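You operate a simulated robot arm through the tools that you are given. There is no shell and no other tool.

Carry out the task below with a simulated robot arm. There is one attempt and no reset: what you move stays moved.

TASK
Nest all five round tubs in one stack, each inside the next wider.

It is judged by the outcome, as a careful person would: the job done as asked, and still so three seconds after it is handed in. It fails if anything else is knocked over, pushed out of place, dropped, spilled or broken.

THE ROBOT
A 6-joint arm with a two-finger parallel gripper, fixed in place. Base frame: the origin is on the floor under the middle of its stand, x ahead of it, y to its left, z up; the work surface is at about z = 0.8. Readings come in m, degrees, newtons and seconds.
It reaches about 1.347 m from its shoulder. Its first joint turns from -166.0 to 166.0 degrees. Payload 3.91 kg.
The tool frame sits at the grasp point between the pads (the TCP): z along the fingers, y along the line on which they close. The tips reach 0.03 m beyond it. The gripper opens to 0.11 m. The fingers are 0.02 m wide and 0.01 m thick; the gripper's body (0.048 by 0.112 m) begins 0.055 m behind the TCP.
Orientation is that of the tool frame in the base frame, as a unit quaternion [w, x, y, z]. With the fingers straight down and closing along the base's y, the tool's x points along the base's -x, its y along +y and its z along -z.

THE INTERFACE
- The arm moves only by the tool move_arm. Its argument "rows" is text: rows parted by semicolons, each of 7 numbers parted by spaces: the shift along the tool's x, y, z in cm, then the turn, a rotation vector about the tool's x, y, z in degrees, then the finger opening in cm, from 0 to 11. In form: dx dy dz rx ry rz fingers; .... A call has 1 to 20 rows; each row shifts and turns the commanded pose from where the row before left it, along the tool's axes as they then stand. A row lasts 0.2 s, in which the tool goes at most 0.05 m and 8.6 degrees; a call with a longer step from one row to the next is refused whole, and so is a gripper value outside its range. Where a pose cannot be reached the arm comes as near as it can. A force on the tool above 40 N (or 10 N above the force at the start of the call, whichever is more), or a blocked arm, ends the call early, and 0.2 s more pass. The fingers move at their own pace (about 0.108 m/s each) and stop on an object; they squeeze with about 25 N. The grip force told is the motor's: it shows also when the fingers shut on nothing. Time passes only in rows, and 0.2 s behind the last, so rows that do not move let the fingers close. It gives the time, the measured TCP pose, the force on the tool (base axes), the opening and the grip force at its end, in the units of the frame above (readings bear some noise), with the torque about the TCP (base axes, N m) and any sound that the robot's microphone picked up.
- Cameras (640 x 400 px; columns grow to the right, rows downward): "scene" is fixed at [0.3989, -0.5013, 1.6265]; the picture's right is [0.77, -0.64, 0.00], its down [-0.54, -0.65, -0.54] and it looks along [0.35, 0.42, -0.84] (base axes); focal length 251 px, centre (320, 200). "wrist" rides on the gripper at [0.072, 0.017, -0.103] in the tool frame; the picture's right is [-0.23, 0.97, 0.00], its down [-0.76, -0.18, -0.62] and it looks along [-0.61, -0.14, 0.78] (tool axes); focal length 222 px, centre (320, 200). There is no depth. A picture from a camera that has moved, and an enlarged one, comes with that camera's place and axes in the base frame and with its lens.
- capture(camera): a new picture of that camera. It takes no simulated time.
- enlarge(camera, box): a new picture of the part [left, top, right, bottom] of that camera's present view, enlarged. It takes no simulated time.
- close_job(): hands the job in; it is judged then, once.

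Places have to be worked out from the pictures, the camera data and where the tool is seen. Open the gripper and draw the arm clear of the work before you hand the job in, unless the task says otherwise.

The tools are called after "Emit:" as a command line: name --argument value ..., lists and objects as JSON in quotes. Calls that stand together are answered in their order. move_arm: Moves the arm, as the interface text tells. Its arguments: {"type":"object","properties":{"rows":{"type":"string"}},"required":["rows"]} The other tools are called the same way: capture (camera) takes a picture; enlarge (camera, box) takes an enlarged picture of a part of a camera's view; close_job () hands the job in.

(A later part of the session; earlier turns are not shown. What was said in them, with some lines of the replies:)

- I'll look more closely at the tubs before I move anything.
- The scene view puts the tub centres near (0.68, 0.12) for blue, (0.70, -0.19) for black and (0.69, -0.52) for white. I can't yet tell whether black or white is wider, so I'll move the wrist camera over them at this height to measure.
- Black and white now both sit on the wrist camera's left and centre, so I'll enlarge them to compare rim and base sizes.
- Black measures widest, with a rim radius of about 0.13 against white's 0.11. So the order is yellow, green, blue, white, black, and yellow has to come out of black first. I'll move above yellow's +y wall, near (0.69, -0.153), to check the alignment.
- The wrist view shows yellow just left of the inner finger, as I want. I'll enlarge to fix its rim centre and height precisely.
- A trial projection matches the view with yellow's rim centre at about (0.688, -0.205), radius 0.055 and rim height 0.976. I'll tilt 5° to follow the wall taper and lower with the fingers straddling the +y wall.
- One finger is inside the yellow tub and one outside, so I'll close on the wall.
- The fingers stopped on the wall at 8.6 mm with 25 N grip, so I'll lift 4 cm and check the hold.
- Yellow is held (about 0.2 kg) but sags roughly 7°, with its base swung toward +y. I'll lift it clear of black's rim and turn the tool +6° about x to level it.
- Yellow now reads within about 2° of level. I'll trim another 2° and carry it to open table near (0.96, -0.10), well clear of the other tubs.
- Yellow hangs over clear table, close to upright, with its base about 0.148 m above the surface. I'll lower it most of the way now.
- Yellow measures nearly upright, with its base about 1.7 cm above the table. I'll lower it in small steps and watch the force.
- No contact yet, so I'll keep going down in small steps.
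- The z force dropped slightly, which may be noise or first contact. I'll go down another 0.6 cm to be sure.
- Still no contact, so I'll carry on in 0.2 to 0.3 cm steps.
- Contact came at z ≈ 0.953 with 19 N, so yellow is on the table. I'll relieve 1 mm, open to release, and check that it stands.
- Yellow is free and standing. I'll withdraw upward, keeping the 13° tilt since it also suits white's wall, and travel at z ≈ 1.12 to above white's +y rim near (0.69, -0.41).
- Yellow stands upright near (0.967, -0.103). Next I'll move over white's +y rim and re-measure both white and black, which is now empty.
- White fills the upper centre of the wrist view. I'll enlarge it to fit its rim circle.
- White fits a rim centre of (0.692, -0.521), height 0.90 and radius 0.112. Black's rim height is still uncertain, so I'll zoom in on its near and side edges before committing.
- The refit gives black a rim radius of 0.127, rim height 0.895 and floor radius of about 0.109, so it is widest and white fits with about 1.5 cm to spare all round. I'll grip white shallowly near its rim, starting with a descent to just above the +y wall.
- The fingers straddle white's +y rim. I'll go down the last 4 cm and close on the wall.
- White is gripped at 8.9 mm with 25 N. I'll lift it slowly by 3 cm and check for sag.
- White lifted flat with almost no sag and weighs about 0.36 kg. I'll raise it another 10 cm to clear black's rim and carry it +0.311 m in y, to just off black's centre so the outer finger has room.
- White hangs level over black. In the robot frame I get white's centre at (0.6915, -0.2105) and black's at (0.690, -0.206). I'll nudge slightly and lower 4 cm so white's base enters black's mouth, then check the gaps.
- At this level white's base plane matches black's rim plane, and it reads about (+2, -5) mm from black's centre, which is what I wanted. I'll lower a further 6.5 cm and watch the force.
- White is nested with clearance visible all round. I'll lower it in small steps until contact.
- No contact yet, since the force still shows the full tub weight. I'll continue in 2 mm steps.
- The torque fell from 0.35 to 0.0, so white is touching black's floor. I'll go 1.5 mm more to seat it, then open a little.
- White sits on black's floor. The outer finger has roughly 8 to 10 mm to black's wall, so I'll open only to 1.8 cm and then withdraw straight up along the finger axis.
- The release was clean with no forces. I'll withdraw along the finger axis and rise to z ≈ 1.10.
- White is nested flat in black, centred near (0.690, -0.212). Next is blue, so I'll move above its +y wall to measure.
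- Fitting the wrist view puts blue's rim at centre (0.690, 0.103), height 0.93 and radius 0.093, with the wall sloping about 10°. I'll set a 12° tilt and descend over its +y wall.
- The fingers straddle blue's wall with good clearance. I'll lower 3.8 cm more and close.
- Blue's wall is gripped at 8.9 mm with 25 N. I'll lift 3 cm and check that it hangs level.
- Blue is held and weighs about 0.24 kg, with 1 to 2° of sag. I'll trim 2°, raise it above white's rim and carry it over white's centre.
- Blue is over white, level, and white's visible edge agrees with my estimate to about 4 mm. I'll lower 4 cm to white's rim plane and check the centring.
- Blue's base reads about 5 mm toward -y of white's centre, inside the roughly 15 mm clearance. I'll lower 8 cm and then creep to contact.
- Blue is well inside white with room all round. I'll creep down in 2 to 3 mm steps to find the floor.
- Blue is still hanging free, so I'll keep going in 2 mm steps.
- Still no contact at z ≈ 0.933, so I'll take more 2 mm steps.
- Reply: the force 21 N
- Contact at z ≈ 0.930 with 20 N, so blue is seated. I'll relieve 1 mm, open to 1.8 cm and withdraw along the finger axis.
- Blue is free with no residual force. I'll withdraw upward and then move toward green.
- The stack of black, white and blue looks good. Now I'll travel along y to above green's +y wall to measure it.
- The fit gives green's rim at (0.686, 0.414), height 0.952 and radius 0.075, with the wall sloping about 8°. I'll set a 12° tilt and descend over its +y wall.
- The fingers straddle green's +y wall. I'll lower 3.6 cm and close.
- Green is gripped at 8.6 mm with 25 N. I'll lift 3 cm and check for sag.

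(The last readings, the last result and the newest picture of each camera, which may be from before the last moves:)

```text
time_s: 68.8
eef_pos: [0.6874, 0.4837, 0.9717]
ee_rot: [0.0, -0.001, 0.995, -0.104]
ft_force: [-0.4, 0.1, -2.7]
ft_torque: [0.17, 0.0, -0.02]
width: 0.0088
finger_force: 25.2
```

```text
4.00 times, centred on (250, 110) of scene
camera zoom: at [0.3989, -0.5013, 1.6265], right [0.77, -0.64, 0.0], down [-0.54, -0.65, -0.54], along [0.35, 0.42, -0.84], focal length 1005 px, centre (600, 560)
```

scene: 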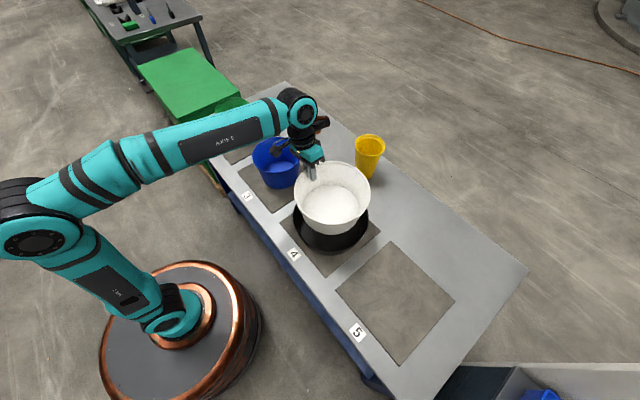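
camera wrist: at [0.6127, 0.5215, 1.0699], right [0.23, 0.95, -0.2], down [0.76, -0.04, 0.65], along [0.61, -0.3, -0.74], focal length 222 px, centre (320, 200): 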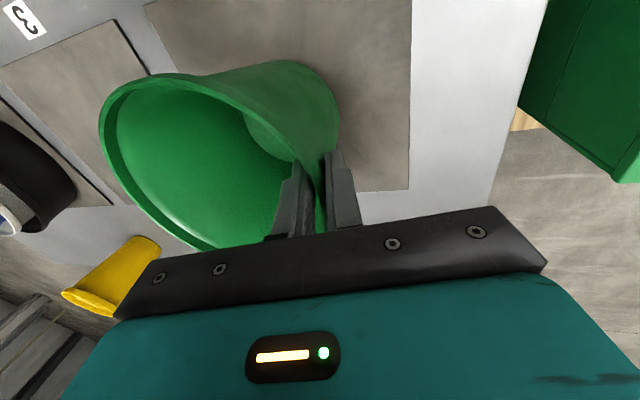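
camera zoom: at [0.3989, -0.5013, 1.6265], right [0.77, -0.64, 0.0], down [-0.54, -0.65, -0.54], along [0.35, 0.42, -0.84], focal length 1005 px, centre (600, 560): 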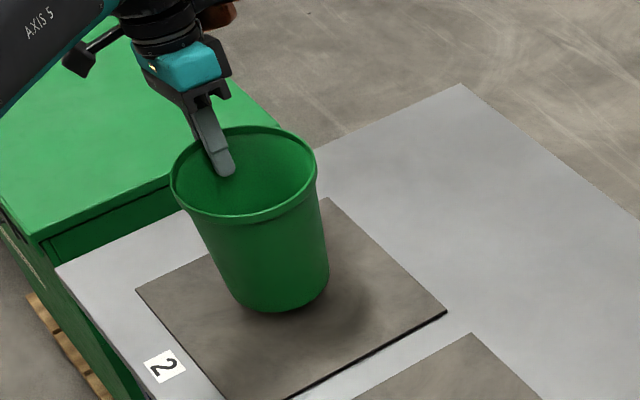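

Green hangs within about 1° of level and weighs about 0.25 kg. I'll trim 1°, raise it 13.5 cm so its base clears blue's rim, and start carrying it toward the stack.

Emit:
move_arm --rows "0 0 0 1 0 0 0; 0 -0.607 -2.63 0 0 0 0; 0 -0.607 -2.63 0 0 0 0; 0 -0.607 -2.63 0 0 0 0; 0 -0.607 -2.63 0 0 0 0; 0 -0.607 -2.63 0 0 0 0; 0 -1.5 0.346 0 0 0 0; 0 -2.9 0.67 0 0 0 0; 0 -2.9 0.67 0 0 0 0; 0 -2.9 0.67 0 0 0 0; 0 -2.9 0.67 0 0 0 0; 0 -2.9 0.67 0 0 0 0; 0 -2.9 0.67 0 0 0 0; 0 -2.9 0.67 0 0 0 0; 0 -2.9 0.67 0 0 0 0; 0 -2.9 0.67 0 0 0 0; 0 0 0 0 0 0 0"

```text
time_s: 72.4
eef_pos: [0.6873, 0.1998, 1.106]
ee_rot: [0.0, 0.0, 0.994, -0.113]
ft_force: [0.3, -0.1, -2.4]
ft_torque: [0.16, 0.01, 0.03]
width: 0.0088
finger_force: 24.9
```

Green is steady at z = 1.106 with 0.34 m left to travel in y. I'll carry it on over blue's centre.

Emit:
move_arm --rows "0 -1.6 0.37 0 0 0 0; 0 -2.87 0.663 0 0 0 0; 0 -2.87 0.663 0 0 0 0; 0 -2.87 0.663 0 0 0 0; 0 -2.87 0.663 0 0 0 0; 0 -2.87 0.663 0 0 0 0; 0 -2.87 0.663 0 0 0 0; 0 -2.87 0.663 0 0 0 0; 0 -2.87 0.663 0 0 0 0; 0 -2.87 0.663 0 0 0 0; 0 -2.87 0.663 0 0 0 0; 0 -2.87 0.663 0 0 0 0; 0 0 0 0 0 0 0; 0 0 0 0 0 0 0"

Emit:
capture --camera "wrist"

Emit:
enlarge --camera "scene" --box '[270, 120, 400, 260]'

```text
time_s: 75.4
eef_pos: [0.689, -0.1415, 1.109]
ee_rot: [0.0, -0.001, 0.994, -0.113]
ft_force: [-0.2, -0.6, -2.8]
ft_torque: [0.15, -0.02, -0.02]
width: 0.0086
finger_force: 25.2
```

```text
taken
camera wrist: at [0.6146, -0.1026, 1.2053], right [0.23, 0.95, -0.22], down [0.76, -0.03, 0.65], along [0.61, -0.31, -0.73], focal length 222 px, centre (320, 200)
```

wrist: 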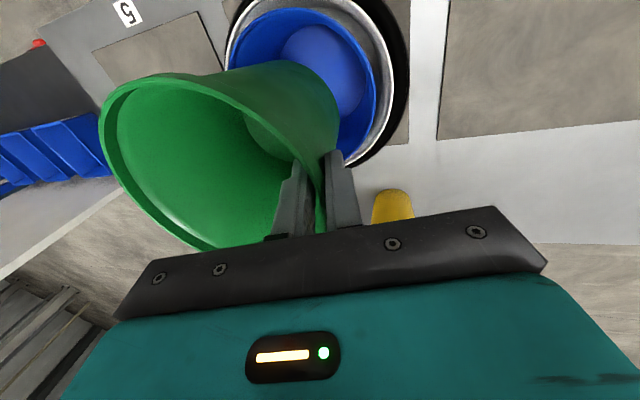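

```text
2.86 times, centred on (335, 190) of scene
camera zoom: at [0.3989, -0.5013, 1.6265], right [0.77, -0.64, 0.0], down [-0.54, -0.65, -0.54], along [0.35, 0.42, -0.84], focal length 718 px, centre (277, 229)
```

zoom: 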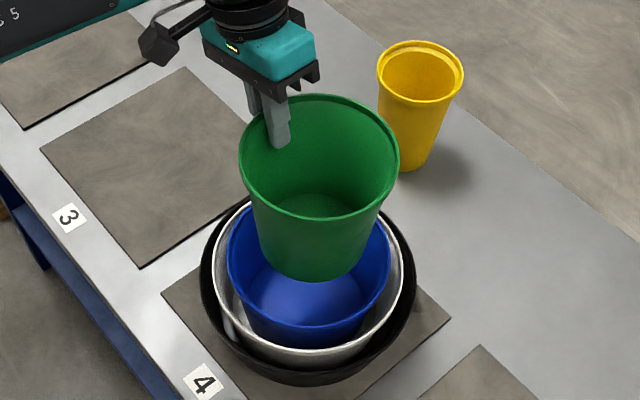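

Blue's +y edge appears exactly where predicted, at x = 376 px. I'll lower 3 cm to blue's rim plane to verify the centring.

Emit:
move_arm --rows "0 0.34 1.46 0 0 0 0; 0 0.34 1.46 0 0 0 0; 0 0 0 0 0 0 0; 0 0 0 0 0 0 0"

Emit:
enlarge --camera "scene" --box '[280, 140, 390, 250]'

Emit:
capture --camera "wrist"

```text
time_s: 76.4
eef_pos: [0.6895, -0.1421, 1.0792]
ee_rot: [0.001, 0.0, 0.994, -0.113]
ft_force: [-0.6, 0.1, -2.2]
ft_torque: [0.17, 0.0, 0.0]
width: 0.0089
finger_force: 25.3
```

```text
3.64 times, centred on (335, 195) of scene
camera zoom: at [0.3989, -0.5013, 1.6265], right [0.77, -0.64, 0.0], down [-0.54, -0.65, -0.54], along [0.35, 0.42, -0.84], focal length 913 px, centre (266, 218)
```

zoom: 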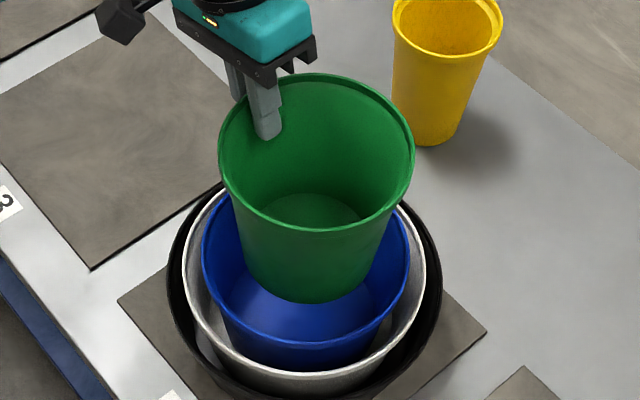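

```text
taken
camera wrist: at [0.6145, -0.1022, 1.1752], right [0.23, 0.95, -0.22], down [0.76, -0.03, 0.65], along [0.61, -0.31, -0.73], focal length 222 px, centre (320, 200)
```

wrist: 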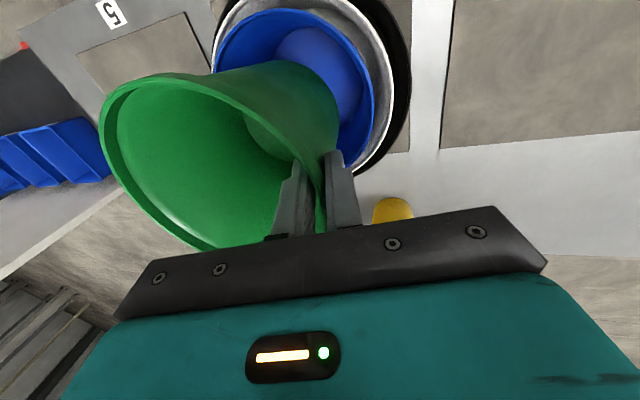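

I'll zoom in on green's base against blue's rim to judge the lateral offset.

Emit:
enlarge --camera "scene" --box '[300, 180, 370, 236]'

```text
7.14 times, centred on (335, 208) of scene
camera zoom: at [0.3989, -0.5013, 1.6265], right [0.77, -0.64, 0.0], down [-0.54, -0.65, -0.54], along [0.35, 0.42, -0.84], focal length 1794 px, centre (213, 143)
```

zoom: 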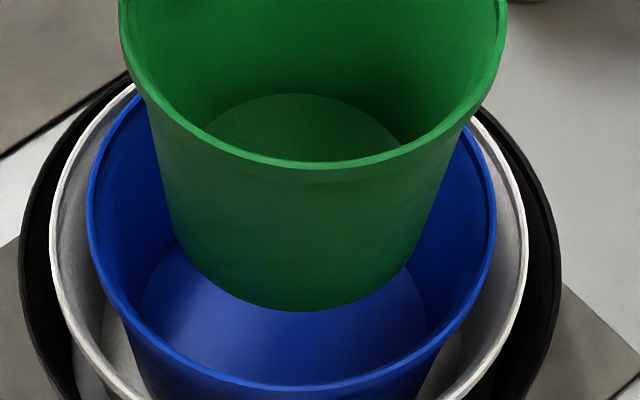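

Green's base is within about 5 mm of blue's centre, and the clearance is about 16 mm. I'll nudge slightly and lower 10 cm into blue.

Emit:
move_arm --rows "0.15 0.2 0 0 0 0 0; 0 0.375 1.62 0 0 0 0; 0 0.375 1.62 0 0 0 0; 0 0.375 1.62 0 0 0 0; 0 0.375 1.62 0 0 0 0; 0 0.375 1.62 0 0 0 0; 0 0.375 1.62 0 0 0 0; 0 0 0 0 0 0 0"

Emit:
enlarge --camera "scene" --box '[280, 140, 390, 250]'

Emit:
capture --camera "wrist"

```text
time_s: 78.2
eef_pos: [0.6873, -0.1371, 0.9774]
ee_rot: [-0.001, 0.0, 0.994, -0.113]
ft_force: [0.0, -0.3, -1.7]
ft_torque: [0.14, -0.02, 0.02]
width: 0.0086
finger_force: 25.2
```

```text
3.64 times, centred on (335, 195) of scene
camera zoom: at [0.3989, -0.5013, 1.6265], right [0.77, -0.64, 0.0], down [-0.54, -0.65, -0.54], along [0.35, 0.42, -0.84], focal length 913 px, centre (266, 218)
```

zoom: 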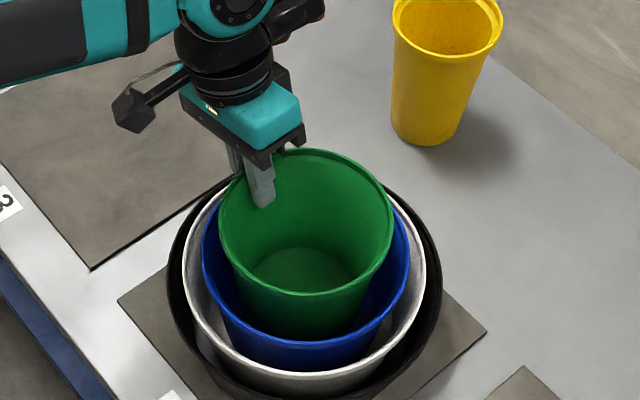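

```text
taken
camera wrist: at [0.6137, -0.0972, 1.0746], right [0.23, 0.95, -0.22], down [0.76, -0.03, 0.65], along [0.61, -0.31, -0.73], focal length 222 px, centre (320, 200)
```

wrist: 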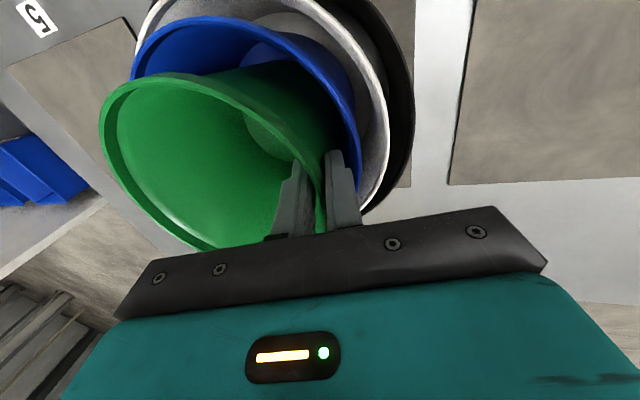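

Green is going in cleanly. I'll shift 3 mm toward -y to leave room for the outer finger and creep down to contact.

Emit:
move_arm --rows "0 -0.3 0.07 0 0 0 0; 0 0.07 0.29 0 0 0 0; 0 0.07 0.29 0 0 0 0; 0 0 0 0 0 0 0"

Emit:
move_arm --rows "0 0.05 0.2 0 0 0 0; 0 0 0 0 0 0 0"

Emit:
move_arm --rows "0 0.05 0.2 0 0 0 0; 0 0 0 0 0 0 0"

```text
time_s: 79.2
eef_pos: [0.686, -0.1408, 0.9694]
ee_rot: [-0.001, 0.0, 0.994, -0.112]
ft_force: [-1.4, 0.0, -2.7]
ft_torque: [0.17, -0.05, -0.03]
width: 0.0089
finger_force: 25.1
```

```text
time_s: 79.8
eef_pos: [0.6871, -0.1417, 0.9673]
ee_rot: [0.0, 0.0, 0.994, -0.114]
ft_force: [-0.3, -0.2, -1.8]
ft_torque: [0.16, 0.01, 0.03]
width: 0.0087
finger_force: 25.0
```

```text
time_s: 80.4
eef_pos: [0.6869, -0.141, 0.9676]
ee_rot: [0.0, 0.0, 0.994, -0.113]
ft_force: [0.3, 0.8, -2.4]
ft_torque: [0.14, 0.01, 0.0]
width: 0.0087
finger_force: 24.7
```

No contact yet, so I'll continue in 2 mm steps.

Emit:
move_arm --rows "0 0.05 0.2 0 0 0 0; 0 0 0 0 0 0 0"

Emit:
move_arm --rows "0 0.05 0.2 0 0 0 0; 0 0 0 0 0 0 0"

```text
time_s: 81.0
eef_pos: [0.6867, -0.141, 0.9634]
ee_rot: [0.0, 0.0, 0.994, -0.114]
ft_force: [0.2, -0.1, -2.6]
ft_torque: [0.21, 0.06, -0.02]
width: 0.0089
finger_force: 24.7
```

```text
time_s: 81.6
eef_pos: [0.6861, -0.1403, 0.9603]
ee_rot: [0.0, 0.0, 0.994, -0.113]
ft_force: [-0.1, -0.1, -2.2]
ft_torque: [0.16, 0.02, -0.02]
width: 0.0086
finger_force: 25.1
```

Still free at z ≈ 0.961. I'll take two more small steps, checking the force after each.

Emit:
move_arm --rows "0 0.05 0.2 0 0 0 0; 0 0 0 0 0 0 0"

Emit:
move_arm --rows "0 0.025 0.1 0 0 0 0; 0 0 0 0 0 0 0"

```text
time_s: 82.2
eef_pos: [0.6863, -0.1405, 0.9598]
ee_rot: [-0.001, -0.001, 0.994, -0.113]
ft_force: [-0.6, 0.2, -2.2]
ft_torque: [0.15, 0.01, 0.01]
width: 0.0085
finger_force: 24.6
```

```text
time_s: 82.8
eef_pos: [0.6869, -0.1415, 0.9583]
ee_rot: [0.0, -0.001, 0.994, -0.114]
ft_force: [0.4, -0.5, -2.5]
ft_torque: [0.14, -0.03, 0.0]
width: 0.0088
finger_force: 25.3
```

Green is still hanging free, so I'll continue in 1 to 2 mm steps.

Emit:
move_arm --rows "0 0.035 0.15 0 0 0 0; 0 0 0 0 0 0 0"

Emit:
move_arm --rows "0 0.035 0.15 0 0 0 0; 0 0 0 0 0 0 0"

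Emit:
enlarge --camera "scene" --box '[280, 140, 390, 250]'

```text
time_s: 83.4
eef_pos: [0.6869, -0.141, 0.9584]
ee_rot: [0.0, 0.0, 0.994, -0.112]
ft_force: [-0.2, 0.4, -1.9]
ft_torque: [0.16, -0.01, -0.04]
width: 0.0087
finger_force: 25.5
```

```text
time_s: 84.0
eef_pos: [0.6863, -0.1401, 0.9568]
ee_rot: [0.001, -0.001, 0.994, -0.113]
ft_force: [0.2, 2.5, 6.1]
ft_torque: [-0.11, 0.32, -0.13]
width: 0.0088
finger_force: 24.7
```

```text
3.64 times, centred on (335, 195) of scene
camera zoom: at [0.3989, -0.5013, 1.6265], right [0.77, -0.64, 0.0], down [-0.54, -0.65, -0.54], along [0.35, 0.42, -0.84], focal length 913 px, centre (266, 218)
```

zoom: 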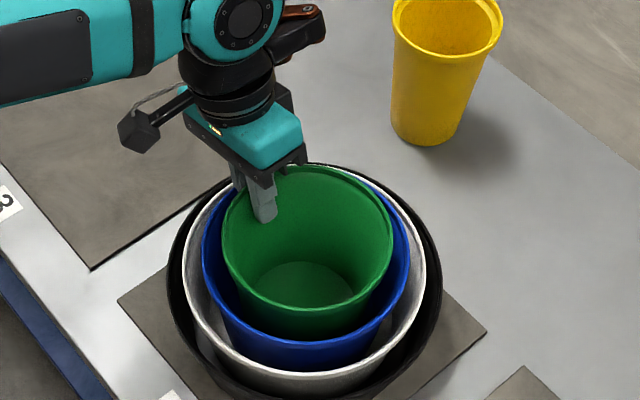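

Contact at z ≈ 0.957, so green is on blue's floor. I'll open to 1.8 cm and check the fingers before withdrawing.

Emit:
move_arm --rows "0 0 0 0 0 0 1.4; 0 0 0 0 0 0 1.8; 0 0 0 0 0 0 1.8"

Emit:
enlarge --camera "wrist" --box '[220, 60, 420, 250]'

```text
time_s: 84.8
eef_pos: [0.6865, -0.1407, 0.957]
ee_rot: [0.0, 0.0, 0.994, -0.113]
ft_force: [-0.7, -1.1, -0.1]
ft_torque: [-0.01, 0.01, 0.0]
width: 0.0178
finger_force: 0.0
```

```text
2.11 times, centred on (320, 155) of wrist
camera zoom: at [0.6129, -0.1016, 1.0533], right [0.23, 0.95, -0.22], down [0.76, -0.03, 0.65], along [0.61, -0.31, -0.73], focal length 468 px, centre (320, 295)
```

zoom: 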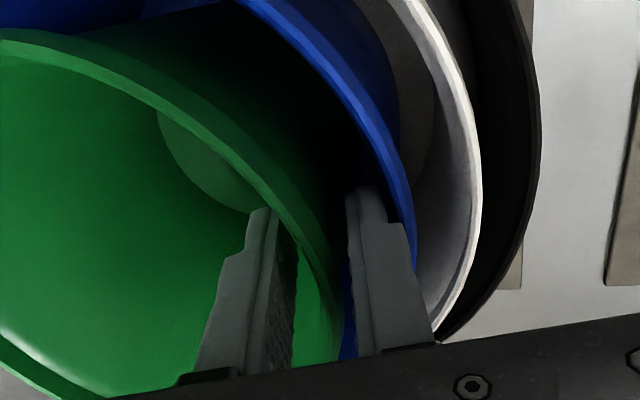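

Green is free. I'll withdraw along the finger axis to z ≈ 1.15.

Emit:
move_arm --rows "0 -0.1 -1 0 0 0 1.8; 0 -0.1 -1 0 0 0 1.8; 0 -0.1 -1 0 0 0 1.8; 0 -0.1 -1 0 0 0 1.8; 0 -0.1 -1 0 0 0 1.8; 0 -0.5 -2.5 0 0 0 3; 0 -0.68 -3 0 0 0 5; 0 -0.68 -3 0 0 0 5; 0 -0.68 -3 0 0 0 5; 0 -0.68 -3 0 0 0 5; 0 0 0 0 0 0 5"

Emit:
enlarge --camera "scene" --box '[280, 140, 390, 250]'

Emit:
capture --camera "wrist"

```text
time_s: 87.2
eef_pos: [0.6862, -0.1326, 1.1547]
ee_rot: [0.001, -0.002, 0.994, -0.113]
ft_force: [-0.4, -0.5, 0.0]
ft_torque: [0.02, 0.0, 0.01]
width: 0.05
finger_force: 0.1
```

```text
3.64 times, centred on (335, 195) of scene
camera zoom: at [0.3989, -0.5013, 1.6265], right [0.77, -0.64, 0.0], down [-0.54, -0.65, -0.54], along [0.35, 0.42, -0.84], focal length 913 px, centre (266, 218)
```

zoom: 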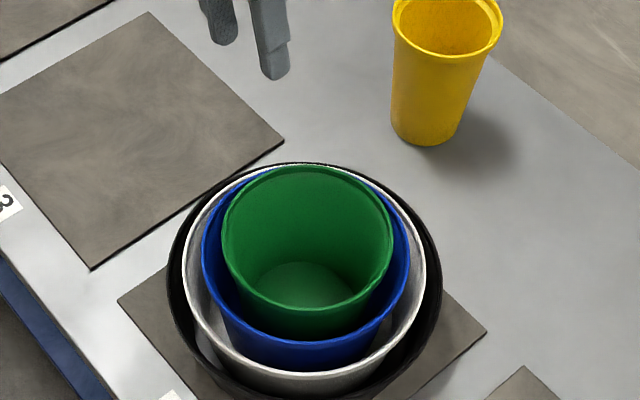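

```text
taken
camera wrist: at [0.6122, -0.0928, 1.2519], right [0.23, 0.95, -0.22], down [0.76, -0.03, 0.65], along [0.61, -0.31, -0.73], focal length 222 px, centre (320, 200)
```

wrist: 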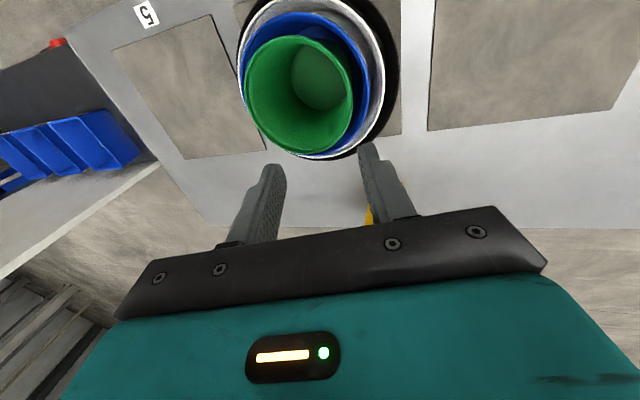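

The wrist view confirms green's centre at (0.687, -0.211) with its rim at about 0.967. Next I'll go above yellow's +y wall.

Emit:
move_arm --rows "-3.97 1.13 -0.26 0 0 0 5; -3.97 1.13 -0.26 0 0 0 5; -3.97 1.13 -0.26 0 0 0 5; -3.97 1.13 -0.26 0 0 0 5; -3.97 1.13 -0.26 0 0 0 5; -3.97 1.13 -0.26 0 0 0 5; -3.97 1.13 -0.26 0 0 0 5; 0 0 0 0 0 0 5"

Emit:
capture --camera "wrist"

Emit:
enlarge --camera "wrist" --box '[220, 20, 400, 180]'

```text
time_s: 89.0
eef_pos: [0.9507, -0.0529, 1.1444]
ee_rot: [0.001, -0.001, 0.994, -0.113]
ft_force: [0.1, 0.3, -0.1]
ft_torque: [0.01, 0.01, 0.0]
width: 0.0499
finger_force: 0.2
out of reach, approached as far as the arm can: row 7
```

```text
taken
camera wrist: at [0.8774, -0.0133, 1.2405], right [0.23, 0.95, -0.22], down [0.76, -0.03, 0.65], along [0.61, -0.31, -0.73], focal length 222 px, centre (320, 200)
```

wrist: 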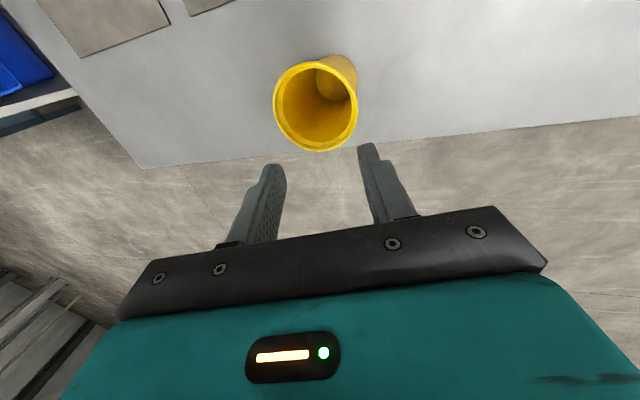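

```text
2.50 times, centred on (310, 100) of wrist
camera zoom: at [0.8774, -0.0133, 1.2405], right [0.23, 0.95, -0.22], down [0.76, -0.03, 0.65], along [0.61, -0.31, -0.73], focal length 555 px, centre (345, 450)
```

zoom: 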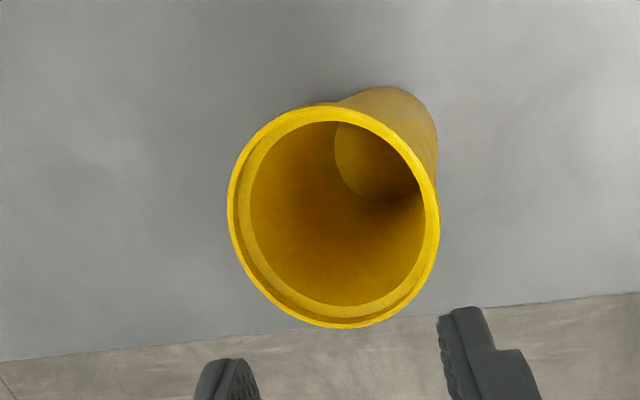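

Row 7 ran out of reach this high, and yellow fits at about (0.962, -0.105) with its rim at about 0.967. I'll lower to get back in reach and see where the tool settles.

Emit:
move_arm --rows "0 0.9 3.9 0 0 0 5; 0 0.9 3.9 0 0 0 5; 0 0 0 0 0 0 5"

Emit:
capture --camera "wrist"

```text
time_s: 89.8
eef_pos: [0.953, -0.0513, 1.0645]
ee_rot: [0.0, 0.0, 0.994, -0.113]
ft_force: [0.5, -0.1, -0.1]
ft_torque: [0.02, -0.01, -0.01]
width: 0.0503
finger_force: 0.1
```

```text
taken
camera wrist: at [0.8788, -0.0132, 1.1612], right [0.23, 0.95, -0.22], down [0.76, -0.03, 0.65], along [0.61, -0.31, -0.73], focal length 222 px, centre (320, 200)
```

wrist: 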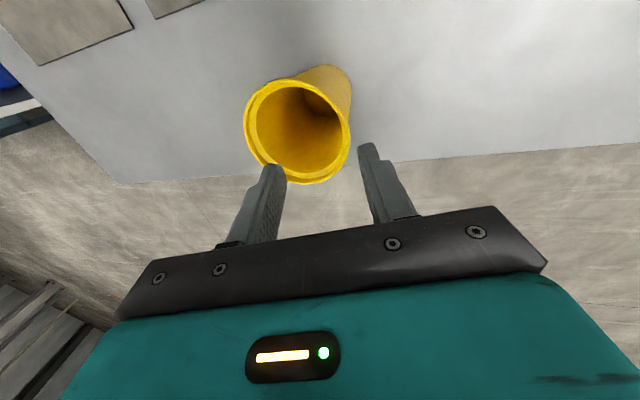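

The tool tracks properly again at (0.953, -0.051, 1.065). I'll move 9 mm in +x and descend to just above yellow's rim.

Emit:
move_arm --rows "-0.45 0.62 3 0 0 0 5; -0.45 0.62 3 0 0 0 5; 0 0 0 0 0 0 5"

Emit:
capture --camera "wrist"

Emit:
enlarge --camera "scene" --box '[320, 100, 440, 200]'

```text
time_s: 90.6
eef_pos: [0.962, -0.0545, 1.0023]
ee_rot: [0.001, 0.001, 0.994, -0.113]
ft_force: [0.0, 0.0, -0.2]
ft_torque: [0.01, 0.01, 0.0]
width: 0.05
finger_force: 0.1
```

```text
taken
camera wrist: at [0.8883, -0.0145, 1.0989], right [0.23, 0.95, -0.22], down [0.76, -0.03, 0.65], along [0.61, -0.31, -0.73], focal length 222 px, centre (320, 200)
```

wrist: 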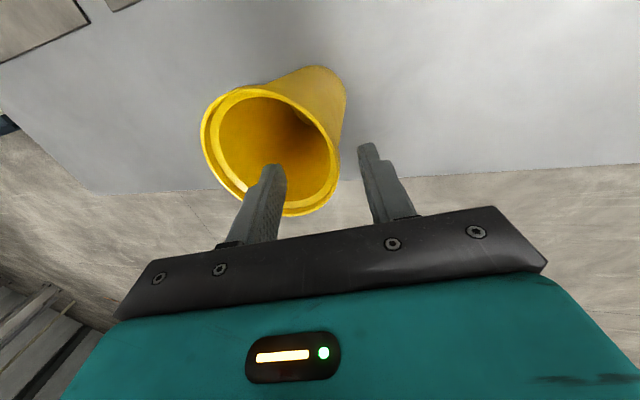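

```text
4.00 times, centred on (380, 150) of scene
camera zoom: at [0.3989, -0.5013, 1.6265], right [0.77, -0.64, 0.0], down [-0.54, -0.65, -0.54], along [0.35, 0.42, -0.84], focal length 1005 px, centre (80, 400)
```

zoom: 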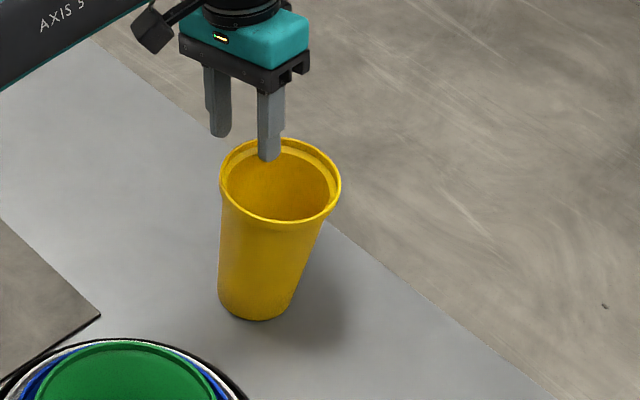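

The inner finger is over yellow's mouth and the outer finger is outside. I'll lower 4.7 cm and close.

Emit:
move_arm --rows "0 0.53 2.3 0 0 0 5; 0 0.53 2.3 0 0 0 5; 0 0 0 0 0 0 5; 0 0 0 0 0 0 2; 0 0 0 0 0 0 0; 0 0 0 0 0 0 0; 0 0 0 0 0 0 0"

Emit:
capture --camera "wrist"

Emit:
enlarge --camera "scene" --box '[320, 100, 440, 200]'

```text
time_s: 92.2
eef_pos: [0.9622, -0.0546, 0.9557]
ee_rot: [0.001, 0.0, 0.994, -0.113]
ft_force: [-0.6, -0.8, -0.3]
ft_torque: [0.11, 0.02, -0.03]
width: 0.0064
finger_force: 24.7
```

```text
taken
camera wrist: at [0.8878, -0.0147, 1.0516], right [0.23, 0.95, -0.22], down [0.76, -0.03, 0.65], along [0.61, -0.31, -0.73], focal length 222 px, centre (320, 200)
```

wrist: 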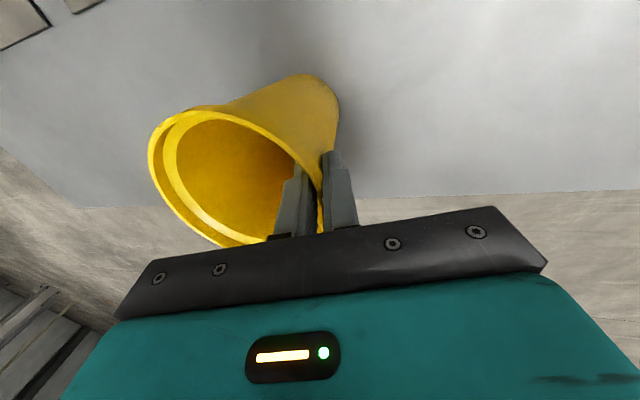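

```text
4.00 times, centred on (380, 150) of scene
camera zoom: at [0.3989, -0.5013, 1.6265], right [0.77, -0.64, 0.0], down [-0.54, -0.65, -0.54], along [0.35, 0.42, -0.84], focal length 1005 px, centre (80, 400)
```

zoom: 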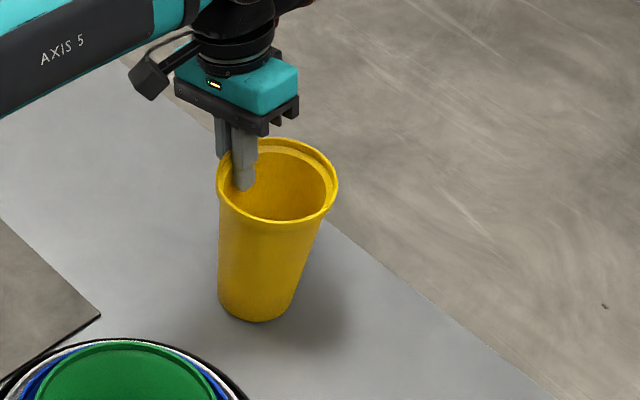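

Yellow is gripped at 6.4 mm with 25 N and still looks upright. I'll lift 3 cm and check.

Emit:
move_arm --rows "0 -0.17 -0.73 0 0 0 0; 0 -0.17 -0.73 0 0 0 0; 0 -0.17 -0.73 0 0 0 0; 0 -0.17 -0.73 0 0 0 0; 0 0 0 0 0 0 0; 0 0 0 0 0 0 0"

Emit:
capture --camera "wrist"

Emit:
enlarge --camera "scene" --box '[320, 100, 440, 200]'

```text
time_s: 93.6
eef_pos: [0.96, -0.054, 0.9839]
ee_rot: [0.0, 0.0, 0.994, -0.114]
ft_force: [-0.1, -0.3, -2.0]
ft_torque: [0.08, 0.03, 0.03]
width: 0.0063
finger_force: 24.8
```

```text
taken
camera wrist: at [0.8867, -0.0141, 1.081], right [0.23, 0.95, -0.22], down [0.76, -0.03, 0.65], along [0.61, -0.31, -0.73], focal length 222 px, centre (320, 200)
```

wrist: 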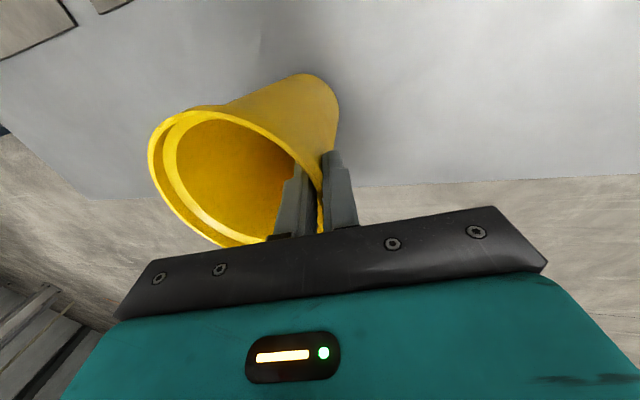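

```text
4.00 times, centred on (380, 150) of scene
camera zoom: at [0.3989, -0.5013, 1.6265], right [0.77, -0.64, 0.0], down [-0.54, -0.65, -0.54], along [0.35, 0.42, -0.84], focal length 1005 px, centre (80, 400)
```

zoom: 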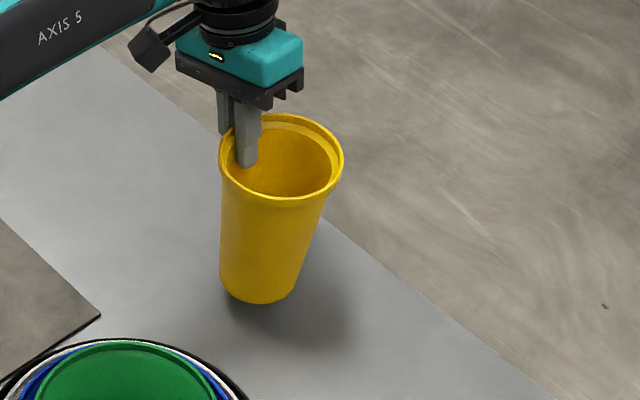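

Yellow hangs upright with no sag. I'll lift it, back off in x to stay within reach while climbing to z ≈ 1.16, then move over green's centre.

Emit:
move_arm --rows "0 -0.647 -2.8 0 0 0 0; 0 -0.647 -2.8 0 0 0 0; 0 -0.647 -2.8 0 0 0 0; 0 -0.647 -2.8 0 0 0 0; 2.75 -0.3375 -1.46 0 0 0 0; 2.75 -0.3375 -1.46 0 0 0 0; 2.75 -0.3375 -1.46 0 0 0 0; 2.75 -0.3375 -1.46 0 0 0 0; 0 0 0 0 0 0 0"

```text
time_s: 95.6
eef_pos: [0.8495, -0.0538, 1.16]
ee_rot: [0.0, 0.0, 0.994, -0.112]
ft_force: [-0.1, 0.1, -1.7]
ft_torque: [0.07, -0.02, -0.01]
width: 0.0062
finger_force: 24.8
```

Yellow is at z = 1.16 and well held, so its base is near 1.0, above green's rim at 0.967. I'll move over the stack now.

Emit:
move_arm --rows "2.3 -1.45 0.335 0 0 0 0; 2.33 -1.48 0.342 0 0 0 0; 2.33 -1.48 0.342 0 0 0 0; 2.33 -1.48 0.342 0 0 0 0; 2.33 -1.48 0.342 0 0 0 0; 2.33 -1.48 0.342 0 0 0 0; 2.33 -1.48 0.342 0 0 0 0; 0 0 0 0 0 0 0; 0 0 0 0 0 0 0"

Emit:
capture --camera "wrist"

Emit:
enlarge --camera "scene" --box '[270, 120, 400, 260]'

```text
time_s: 97.6
eef_pos: [0.6881, -0.1607, 1.1593]
ee_rot: [0.0, 0.0, 0.994, -0.114]
ft_force: [0.1, 0.2, -2.1]
ft_torque: [0.09, 0.0, -0.02]
width: 0.0064
finger_force: 25.0
```

```text
taken
camera wrist: at [0.615, -0.1213, 1.2566], right [0.23, 0.95, -0.22], down [0.76, -0.03, 0.65], along [0.61, -0.31, -0.73], focal length 222 px, centre (320, 200)
```

wrist: 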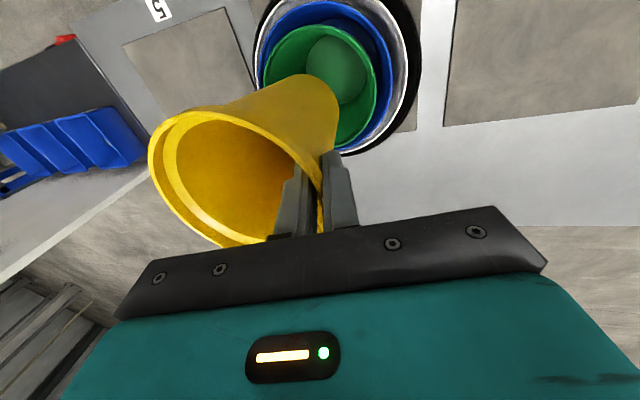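

```text
2.86 times, centred on (335, 190) of scene
camera zoom: at [0.3989, -0.5013, 1.6265], right [0.77, -0.64, 0.0], down [-0.54, -0.65, -0.54], along [0.35, 0.42, -0.84], focal length 718 px, centre (277, 229)
```

zoom: 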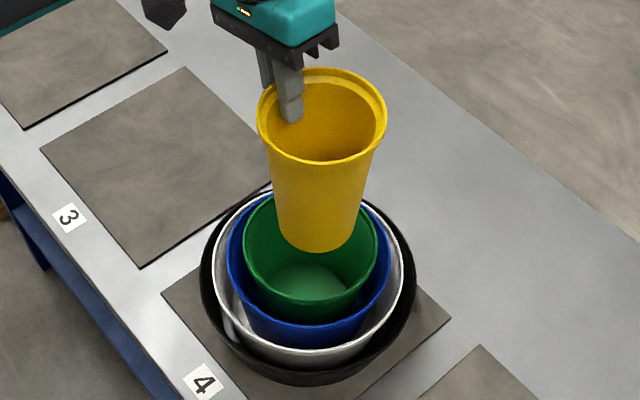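

Yellow is over green and level. I'll lower 3.5 cm to green's rim plane and check the centring.

Emit:
move_arm --rows "0 0.4 1.7 0 0 0 0; 0 0.4 1.7 0 0 0 0; 0 0 0 0 0 0 0; 0 0 0 0 0 0 0"

Emit:
enlarge --camera "scene" --box '[295, 170, 375, 234]'

Emit:
capture --camera "wrist"

```text
time_s: 98.6
eef_pos: [0.6898, -0.1602, 1.1248]
ee_rot: [0.001, -0.001, 0.994, -0.113]
ft_force: [1.0, 0.4, -1.8]
ft_torque: [0.08, -0.02, 0.04]
width: 0.006
finger_force: 24.8
```

```text
6.25 times, centred on (335, 202) of scene
camera zoom: at [0.3989, -0.5013, 1.6265], right [0.77, -0.64, 0.0], down [-0.54, -0.65, -0.54], along [0.35, 0.42, -0.84], focal length 1570 px, centre (226, 188)
```

zoom: 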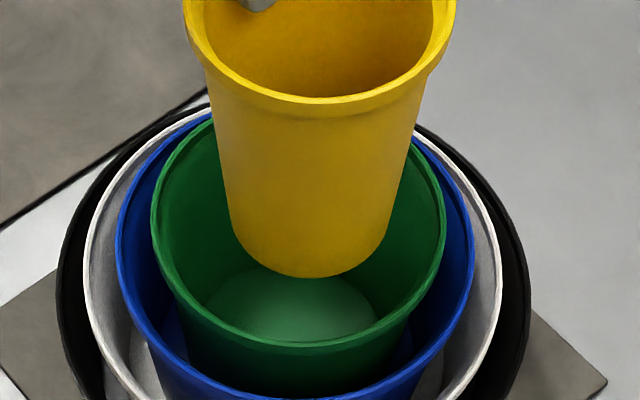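

```text
taken
camera wrist: at [0.6153, -0.1212, 1.2214], right [0.23, 0.95, -0.22], down [0.76, -0.03, 0.65], along [0.61, -0.31, -0.73], focal length 222 px, centre (320, 200)
```

wrist: 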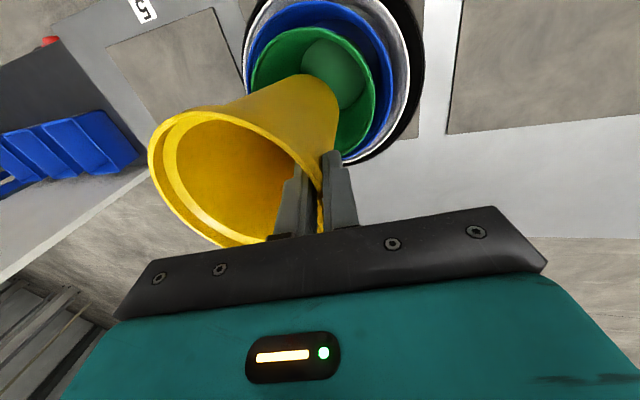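

Yellow's base reads about 6 to 8 mm toward +x of green's centre. I'll correct -5 mm in x and lower 7 cm, then look again.

Emit:
move_arm --rows "0.5 0 0 0 0 0 0; 0 0.39 1.7 0 0 0 0; 0 0.39 1.7 0 0 0 0; 0 0.39 1.7 0 0 0 0; 0 0.39 1.7 0 0 0 0; 0 0 0 0 0 0 0; 0 0 0 0 0 0 0"

Emit:
enlarge --camera "scene" --box '[295, 160, 375, 234]'

Emit:
capture --camera "wrist"

```text
time_s: 100.2
eef_pos: [0.6839, -0.1598, 1.054]
ee_rot: [0.0, 0.0, 0.994, -0.113]
ft_force: [-0.3, -0.1, -1.7]
ft_torque: [0.07, 0.0, -0.03]
width: 0.0062
finger_force: 25.1
```

```text
5.41 times, centred on (335, 197) of scene
camera zoom: at [0.3989, -0.5013, 1.6265], right [0.77, -0.64, 0.0], down [-0.54, -0.65, -0.54], along [0.35, 0.42, -0.84], focal length 1358 px, centre (239, 216)
```

zoom: 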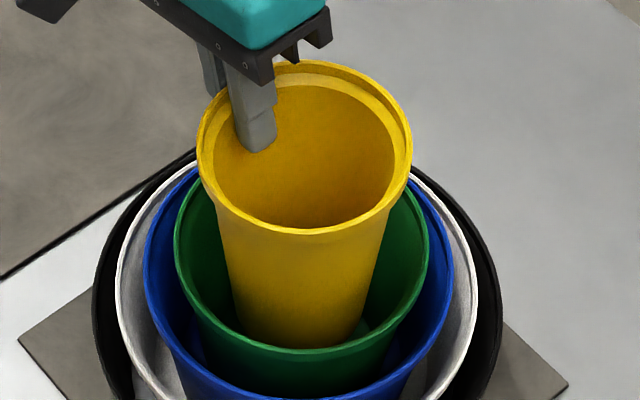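

```text
taken
camera wrist: at [0.6104, -0.1206, 1.1504], right [0.23, 0.95, -0.22], down [0.76, -0.03, 0.65], along [0.61, -0.31, -0.73], focal length 222 px, centre (320, 200)
```

wrist: 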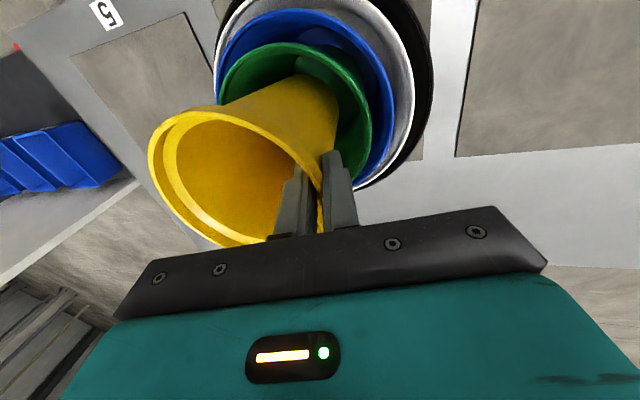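

Yellow is centred inside green. I'll lower another 6 cm and then creep to contact, which I expect near z ≈ 0.98.

Emit:
move_arm --rows "0 0.34 1.46 0 0 0 0; 0 0.34 1.46 0 0 0 0; 0 0.34 1.46 0 0 0 0; 0 0.33 1.4 0 0 0 0; 0 0 0 0 0 0 0"

Emit:
enlarge --camera "scene" --box '[295, 160, 375, 234]'

```text
time_s: 101.4
eef_pos: [0.6833, -0.1601, 0.9952]
ee_rot: [0.0, 0.0, 0.994, -0.112]
ft_force: [0.0, 0.2, -2.3]
ft_torque: [0.05, 0.0, 0.01]
width: 0.0062
finger_force: 24.9
```

```text
5.41 times, centred on (335, 197) of scene
camera zoom: at [0.3989, -0.5013, 1.6265], right [0.77, -0.64, 0.0], down [-0.54, -0.65, -0.54], along [0.35, 0.42, -0.84], focal length 1358 px, centre (239, 216)
```

zoom: 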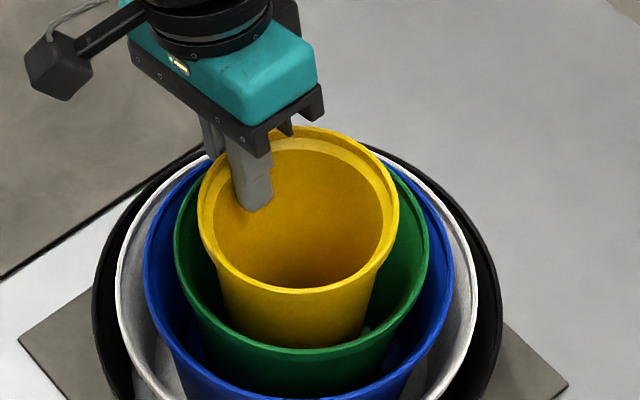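

No contact yet and everything is aligned. I'll creep down in 2 mm steps.

Emit:
move_arm --rows "0 0.07 0.29 0 0 0 0; 0 0.07 0.29 0 0 0 0; 0 0 0 0 0 0 0"

Emit:
move_arm --rows "0 0.05 0.2 0 0 0 0; 0 0 0 0 0 0 0"

Emit:
move_arm --rows "0 0.05 0.2 0 0 0 0; 0 0 0 0 0 0 0"

```text
time_s: 102.2
eef_pos: [0.684, -0.161, 0.9896]
ee_rot: [-0.001, 0.0, 0.993, -0.114]
ft_force: [0.0, 0.0, -0.7]
ft_torque: [0.08, -0.01, 0.01]
width: 0.0061
finger_force: 25.3
```

```text
time_s: 102.8
eef_pos: [0.6828, -0.1606, 0.9873]
ee_rot: [0.0, 0.0, 0.994, -0.113]
ft_force: [0.4, -0.5, -1.5]
ft_torque: [0.1, 0.02, 0.03]
width: 0.006
finger_force: 24.8
```

```text
time_s: 103.4
eef_pos: [0.683, -0.16, 0.9853]
ee_rot: [0.0, -0.001, 0.993, -0.114]
ft_force: [-0.3, 0.7, -1.3]
ft_torque: [0.1, -0.02, 0.0]
width: 0.0063
finger_force: 24.5
```

Yellow is still hanging free at z ≈ 0.985, so I'll continue in 2 mm steps.

Emit:
move_arm --rows "0 0.05 0.2 0 0 0 0; 0 0 0 0 0 0 0"

Emit:
move_arm --rows "0 0.05 0.2 0 0 0 0; 0 0 0 0 0 0 0"

Emit:
move_arm --rows "0 0.035 0.15 0 0 0 0; 0 0 0 0 0 0 0"

```text
time_s: 104.0
eef_pos: [0.6837, -0.1607, 0.9825]
ee_rot: [0.0, 0.0, 0.994, -0.113]
ft_force: [0.2, -1.2, -1.6]
ft_torque: [0.12, -0.01, 0.01]
width: 0.0062
finger_force: 24.9
```

```text
time_s: 104.6
eef_pos: [0.6828, -0.1587, 0.9797]
ee_rot: [0.0, 0.001, 0.994, -0.113]
ft_force: [-0.8, 0.5, 0.7]
ft_torque: [0.1, 0.09, -0.02]
width: 0.0062
finger_force: 25.2
```

```text
time_s: 105.2
eef_pos: [0.6826, -0.1587, 0.9806]
ee_rot: [0.001, -0.002, 0.994, -0.113]
ft_force: [0.2, 1.7, 16.7]
ft_torque: [-0.03, 0.29, -0.05]
width: 0.0061
finger_force: 24.8
```

Contact at z ≈ 0.980 with 17 N, so yellow is on green's floor. I'll relieve slightly, open to 1.6 cm and check.

Emit:
move_arm --rows "0 -0.02 -0.1 0 0 0 0; 0 0 0 0 0 0 1.2; 0 0 0 0 0 0 1.6; 0 0 0 0 0 0 1.6"

Emit:
enlarge --camera "wrist" --box '[220, 60, 420, 250]'

Emit:
enlarge --camera "scene" --box '[295, 160, 375, 234]'

```text
time_s: 106.2
eef_pos: [0.683, -0.1597, 0.9797]
ee_rot: [0.0, 0.0, 0.994, -0.113]
ft_force: [0.3, -1.2, 0.6]
ft_torque: [-0.04, 0.0, 0.06]
width: 0.0157
finger_force: 0.1
```

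```text
2.11 times, centred on (320, 155) of wrist
camera zoom: at [0.6089, -0.1201, 1.0768], right [0.23, 0.95, -0.22], down [0.76, -0.03, 0.65], along [0.61, -0.31, -0.73], focal length 468 px, centre (320, 295)
```

zoom: 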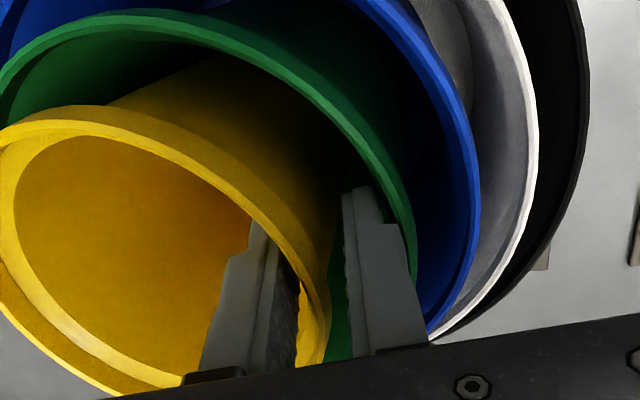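

```text
5.41 times, centred on (335, 197) of scene
camera zoom: at [0.3989, -0.5013, 1.6265], right [0.77, -0.64, 0.0], down [-0.54, -0.65, -0.54], along [0.35, 0.42, -0.84], focal length 1358 px, centre (239, 216)
```

zoom: 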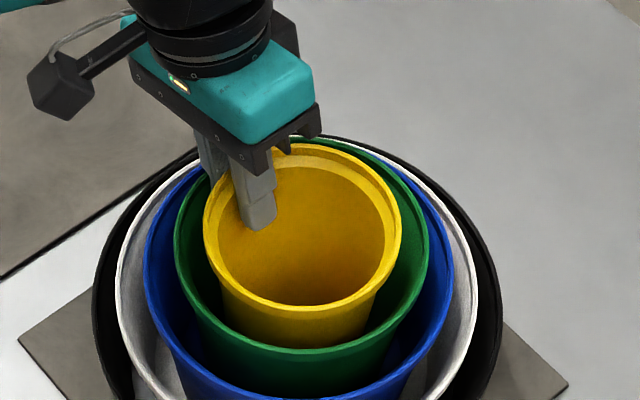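

Yellow is free and stands upright. I'll withdraw gently along the wall direction and raise the arm clear.

Emit:
move_arm --rows "0 -0.12 -1 0 0 0 1.6; 0 -0.12 -1 0 0 0 1.6; 0 -0.12 -1 0 0 0 1.6; 0 -0.12 -1 0 0 0 1.6; 0 -0.12 -1 0 0 0 1.6; 0 -0.35 -1.5 0 0 0 1.6; 0 -0.68 -3 0 0 0 4; 0 -0.68 -3 0 0 0 5; 0 -0.68 -3 0 0 0 5; 0 -0.68 -3 0 0 0 5; 0 0 0 0 0 0 5"

Emit:
enlarge --camera "scene" --box '[280, 150, 390, 260]'

Emit:
capture --camera "wrist"

```text
time_s: 108.6
eef_pos: [0.682, -0.1542, 1.1685]
ee_rot: [0.0, 0.0, 0.994, -0.114]
ft_force: [-0.4, 0.0, -0.6]
ft_torque: [0.02, -0.01, 0.0]
width: 0.0501
finger_force: 0.0
```

```text
3.64 times, centred on (335, 205) of scene
camera zoom: at [0.3989, -0.5013, 1.6265], right [0.77, -0.64, 0.0], down [-0.54, -0.65, -0.54], along [0.35, 0.42, -0.84], focal length 913 px, centre (266, 182)
```

zoom: 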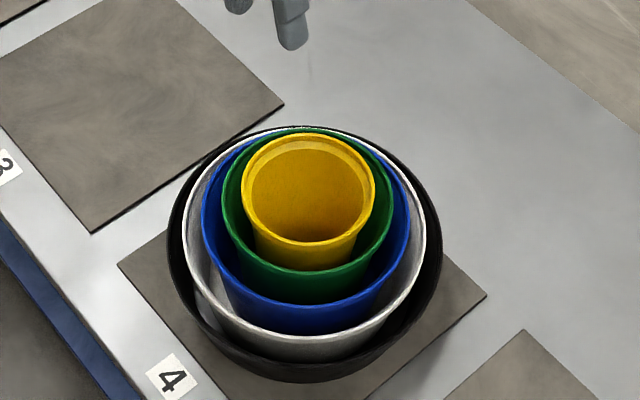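

```text
taken
camera wrist: at [0.6098, -0.114, 1.2654], right [0.23, 0.95, -0.22], down [0.76, -0.03, 0.65], along [0.61, -0.31, -0.73], focal length 222 px, centre (320, 200)
```

wrist: 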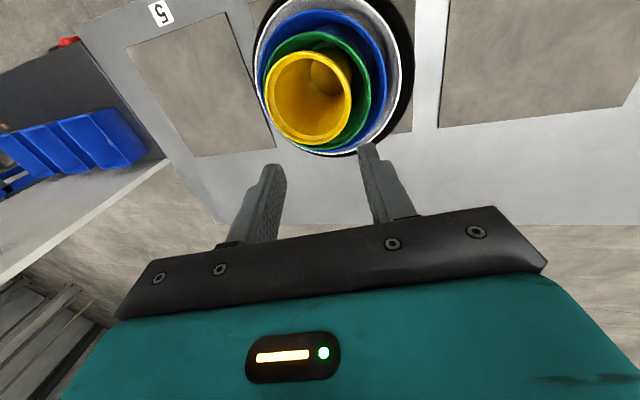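

All five are nested and upright. I'll open the gripper fully, undo the tilt and move the arm well clear before a last check.

Emit:
move_arm --rows "0 -0.7 -3 0 0 0 8; 0 -0.7 -3 0 0 0 11; 1.5 3.8 -0.88 0 0 0 11; 1.5 3.8 -0.88 0 0 0 11; 1.5 3.8 -0.88 0 0 0 11; 1.5 3.8 -0.88 0 0 0 11; 1.5 3.8 -0.88 0 0 0 11; 1.5 3.8 -0.88 0 0 0 11; 1.5 3.8 -0.88 0 0 0 11; 0 3 -0.7 0 0 0 11; 0 0 0 -6.5 0 0 11; 0 0 0 -6.5 0 0 11; 0 0 0 0 0 0 11"

Emit:
capture --camera "scene"

Emit:
enlarge --camera "scene" --box '[280, 150, 390, 260]'

Emit:
capture --camera "wrist"

```text
time_s: 111.4
eef_pos: [0.5798, 0.1484, 1.2309]
ee_rot: [0.0, 0.0, 1.0, 0.0]
ft_force: [-0.6, 0.3, 0.4]
ft_torque: [0.0, 0.01, 0.01]
width: 0.1099
finger_force: 0.2
```

```text
taken
```

scene: 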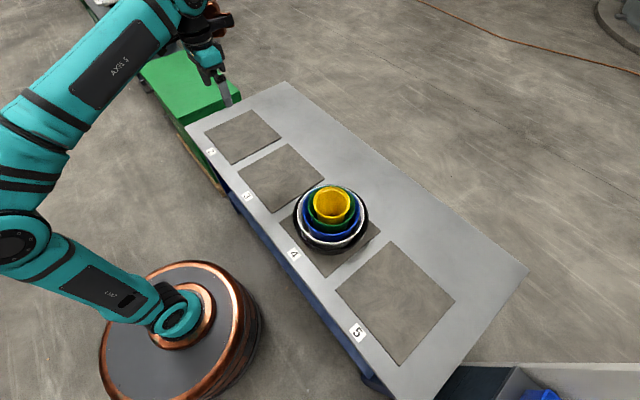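

```text
3.64 times, centred on (335, 205) of scene
camera zoom: at [0.3989, -0.5013, 1.6265], right [0.77, -0.64, 0.0], down [-0.54, -0.65, -0.54], along [0.35, 0.42, -0.84], focal length 913 px, centre (266, 182)
```

zoom: 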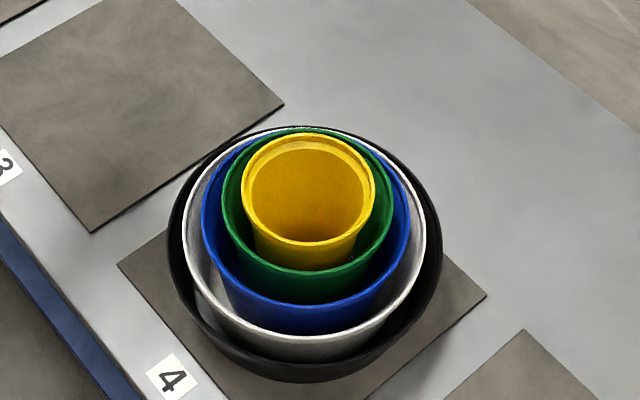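

```text
taken
camera wrist: at [0.5045, 0.1658, 1.3341], right [0.23, 0.97, 0.0], down [0.76, -0.18, 0.62], along [0.61, -0.14, -0.78], focal length 222 px, centre (320, 200)
```

wrist: 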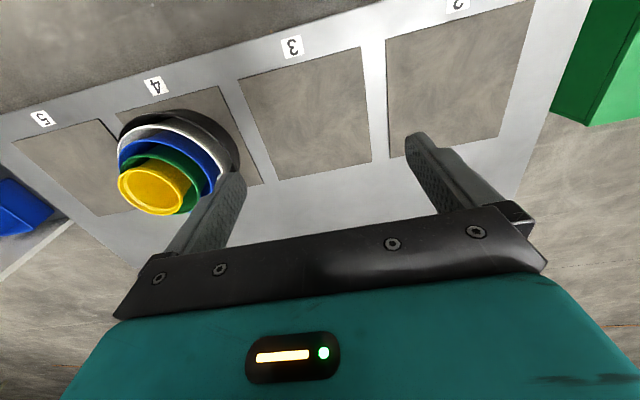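

The pictures show all five tubs in one upright stack on pad 4: yellow in green, in blue, in white, in black. The arm is clear, the gripper is open and nothing else looks disturbed, so I'm handing the job in.

Emit:
close_job

```text
The job is handed in.
```

All five round tubs are nested in one upright stack on pad 4: yellow inside green, inside blue, inside white, inside black. I handed the job in, but no verdict has come back.

- **Order:** black turned out to be the widest tub (rim radius about 0.127 m, against 0.112 m for white), so black is at the bottom. Yellow started inside black, so I set it on open table until its turn at the end.
- **State at hand-in:** the last pictures show the stack standing straight and nothing else disturbed. The gripper was open and the arm was drawn well clear.
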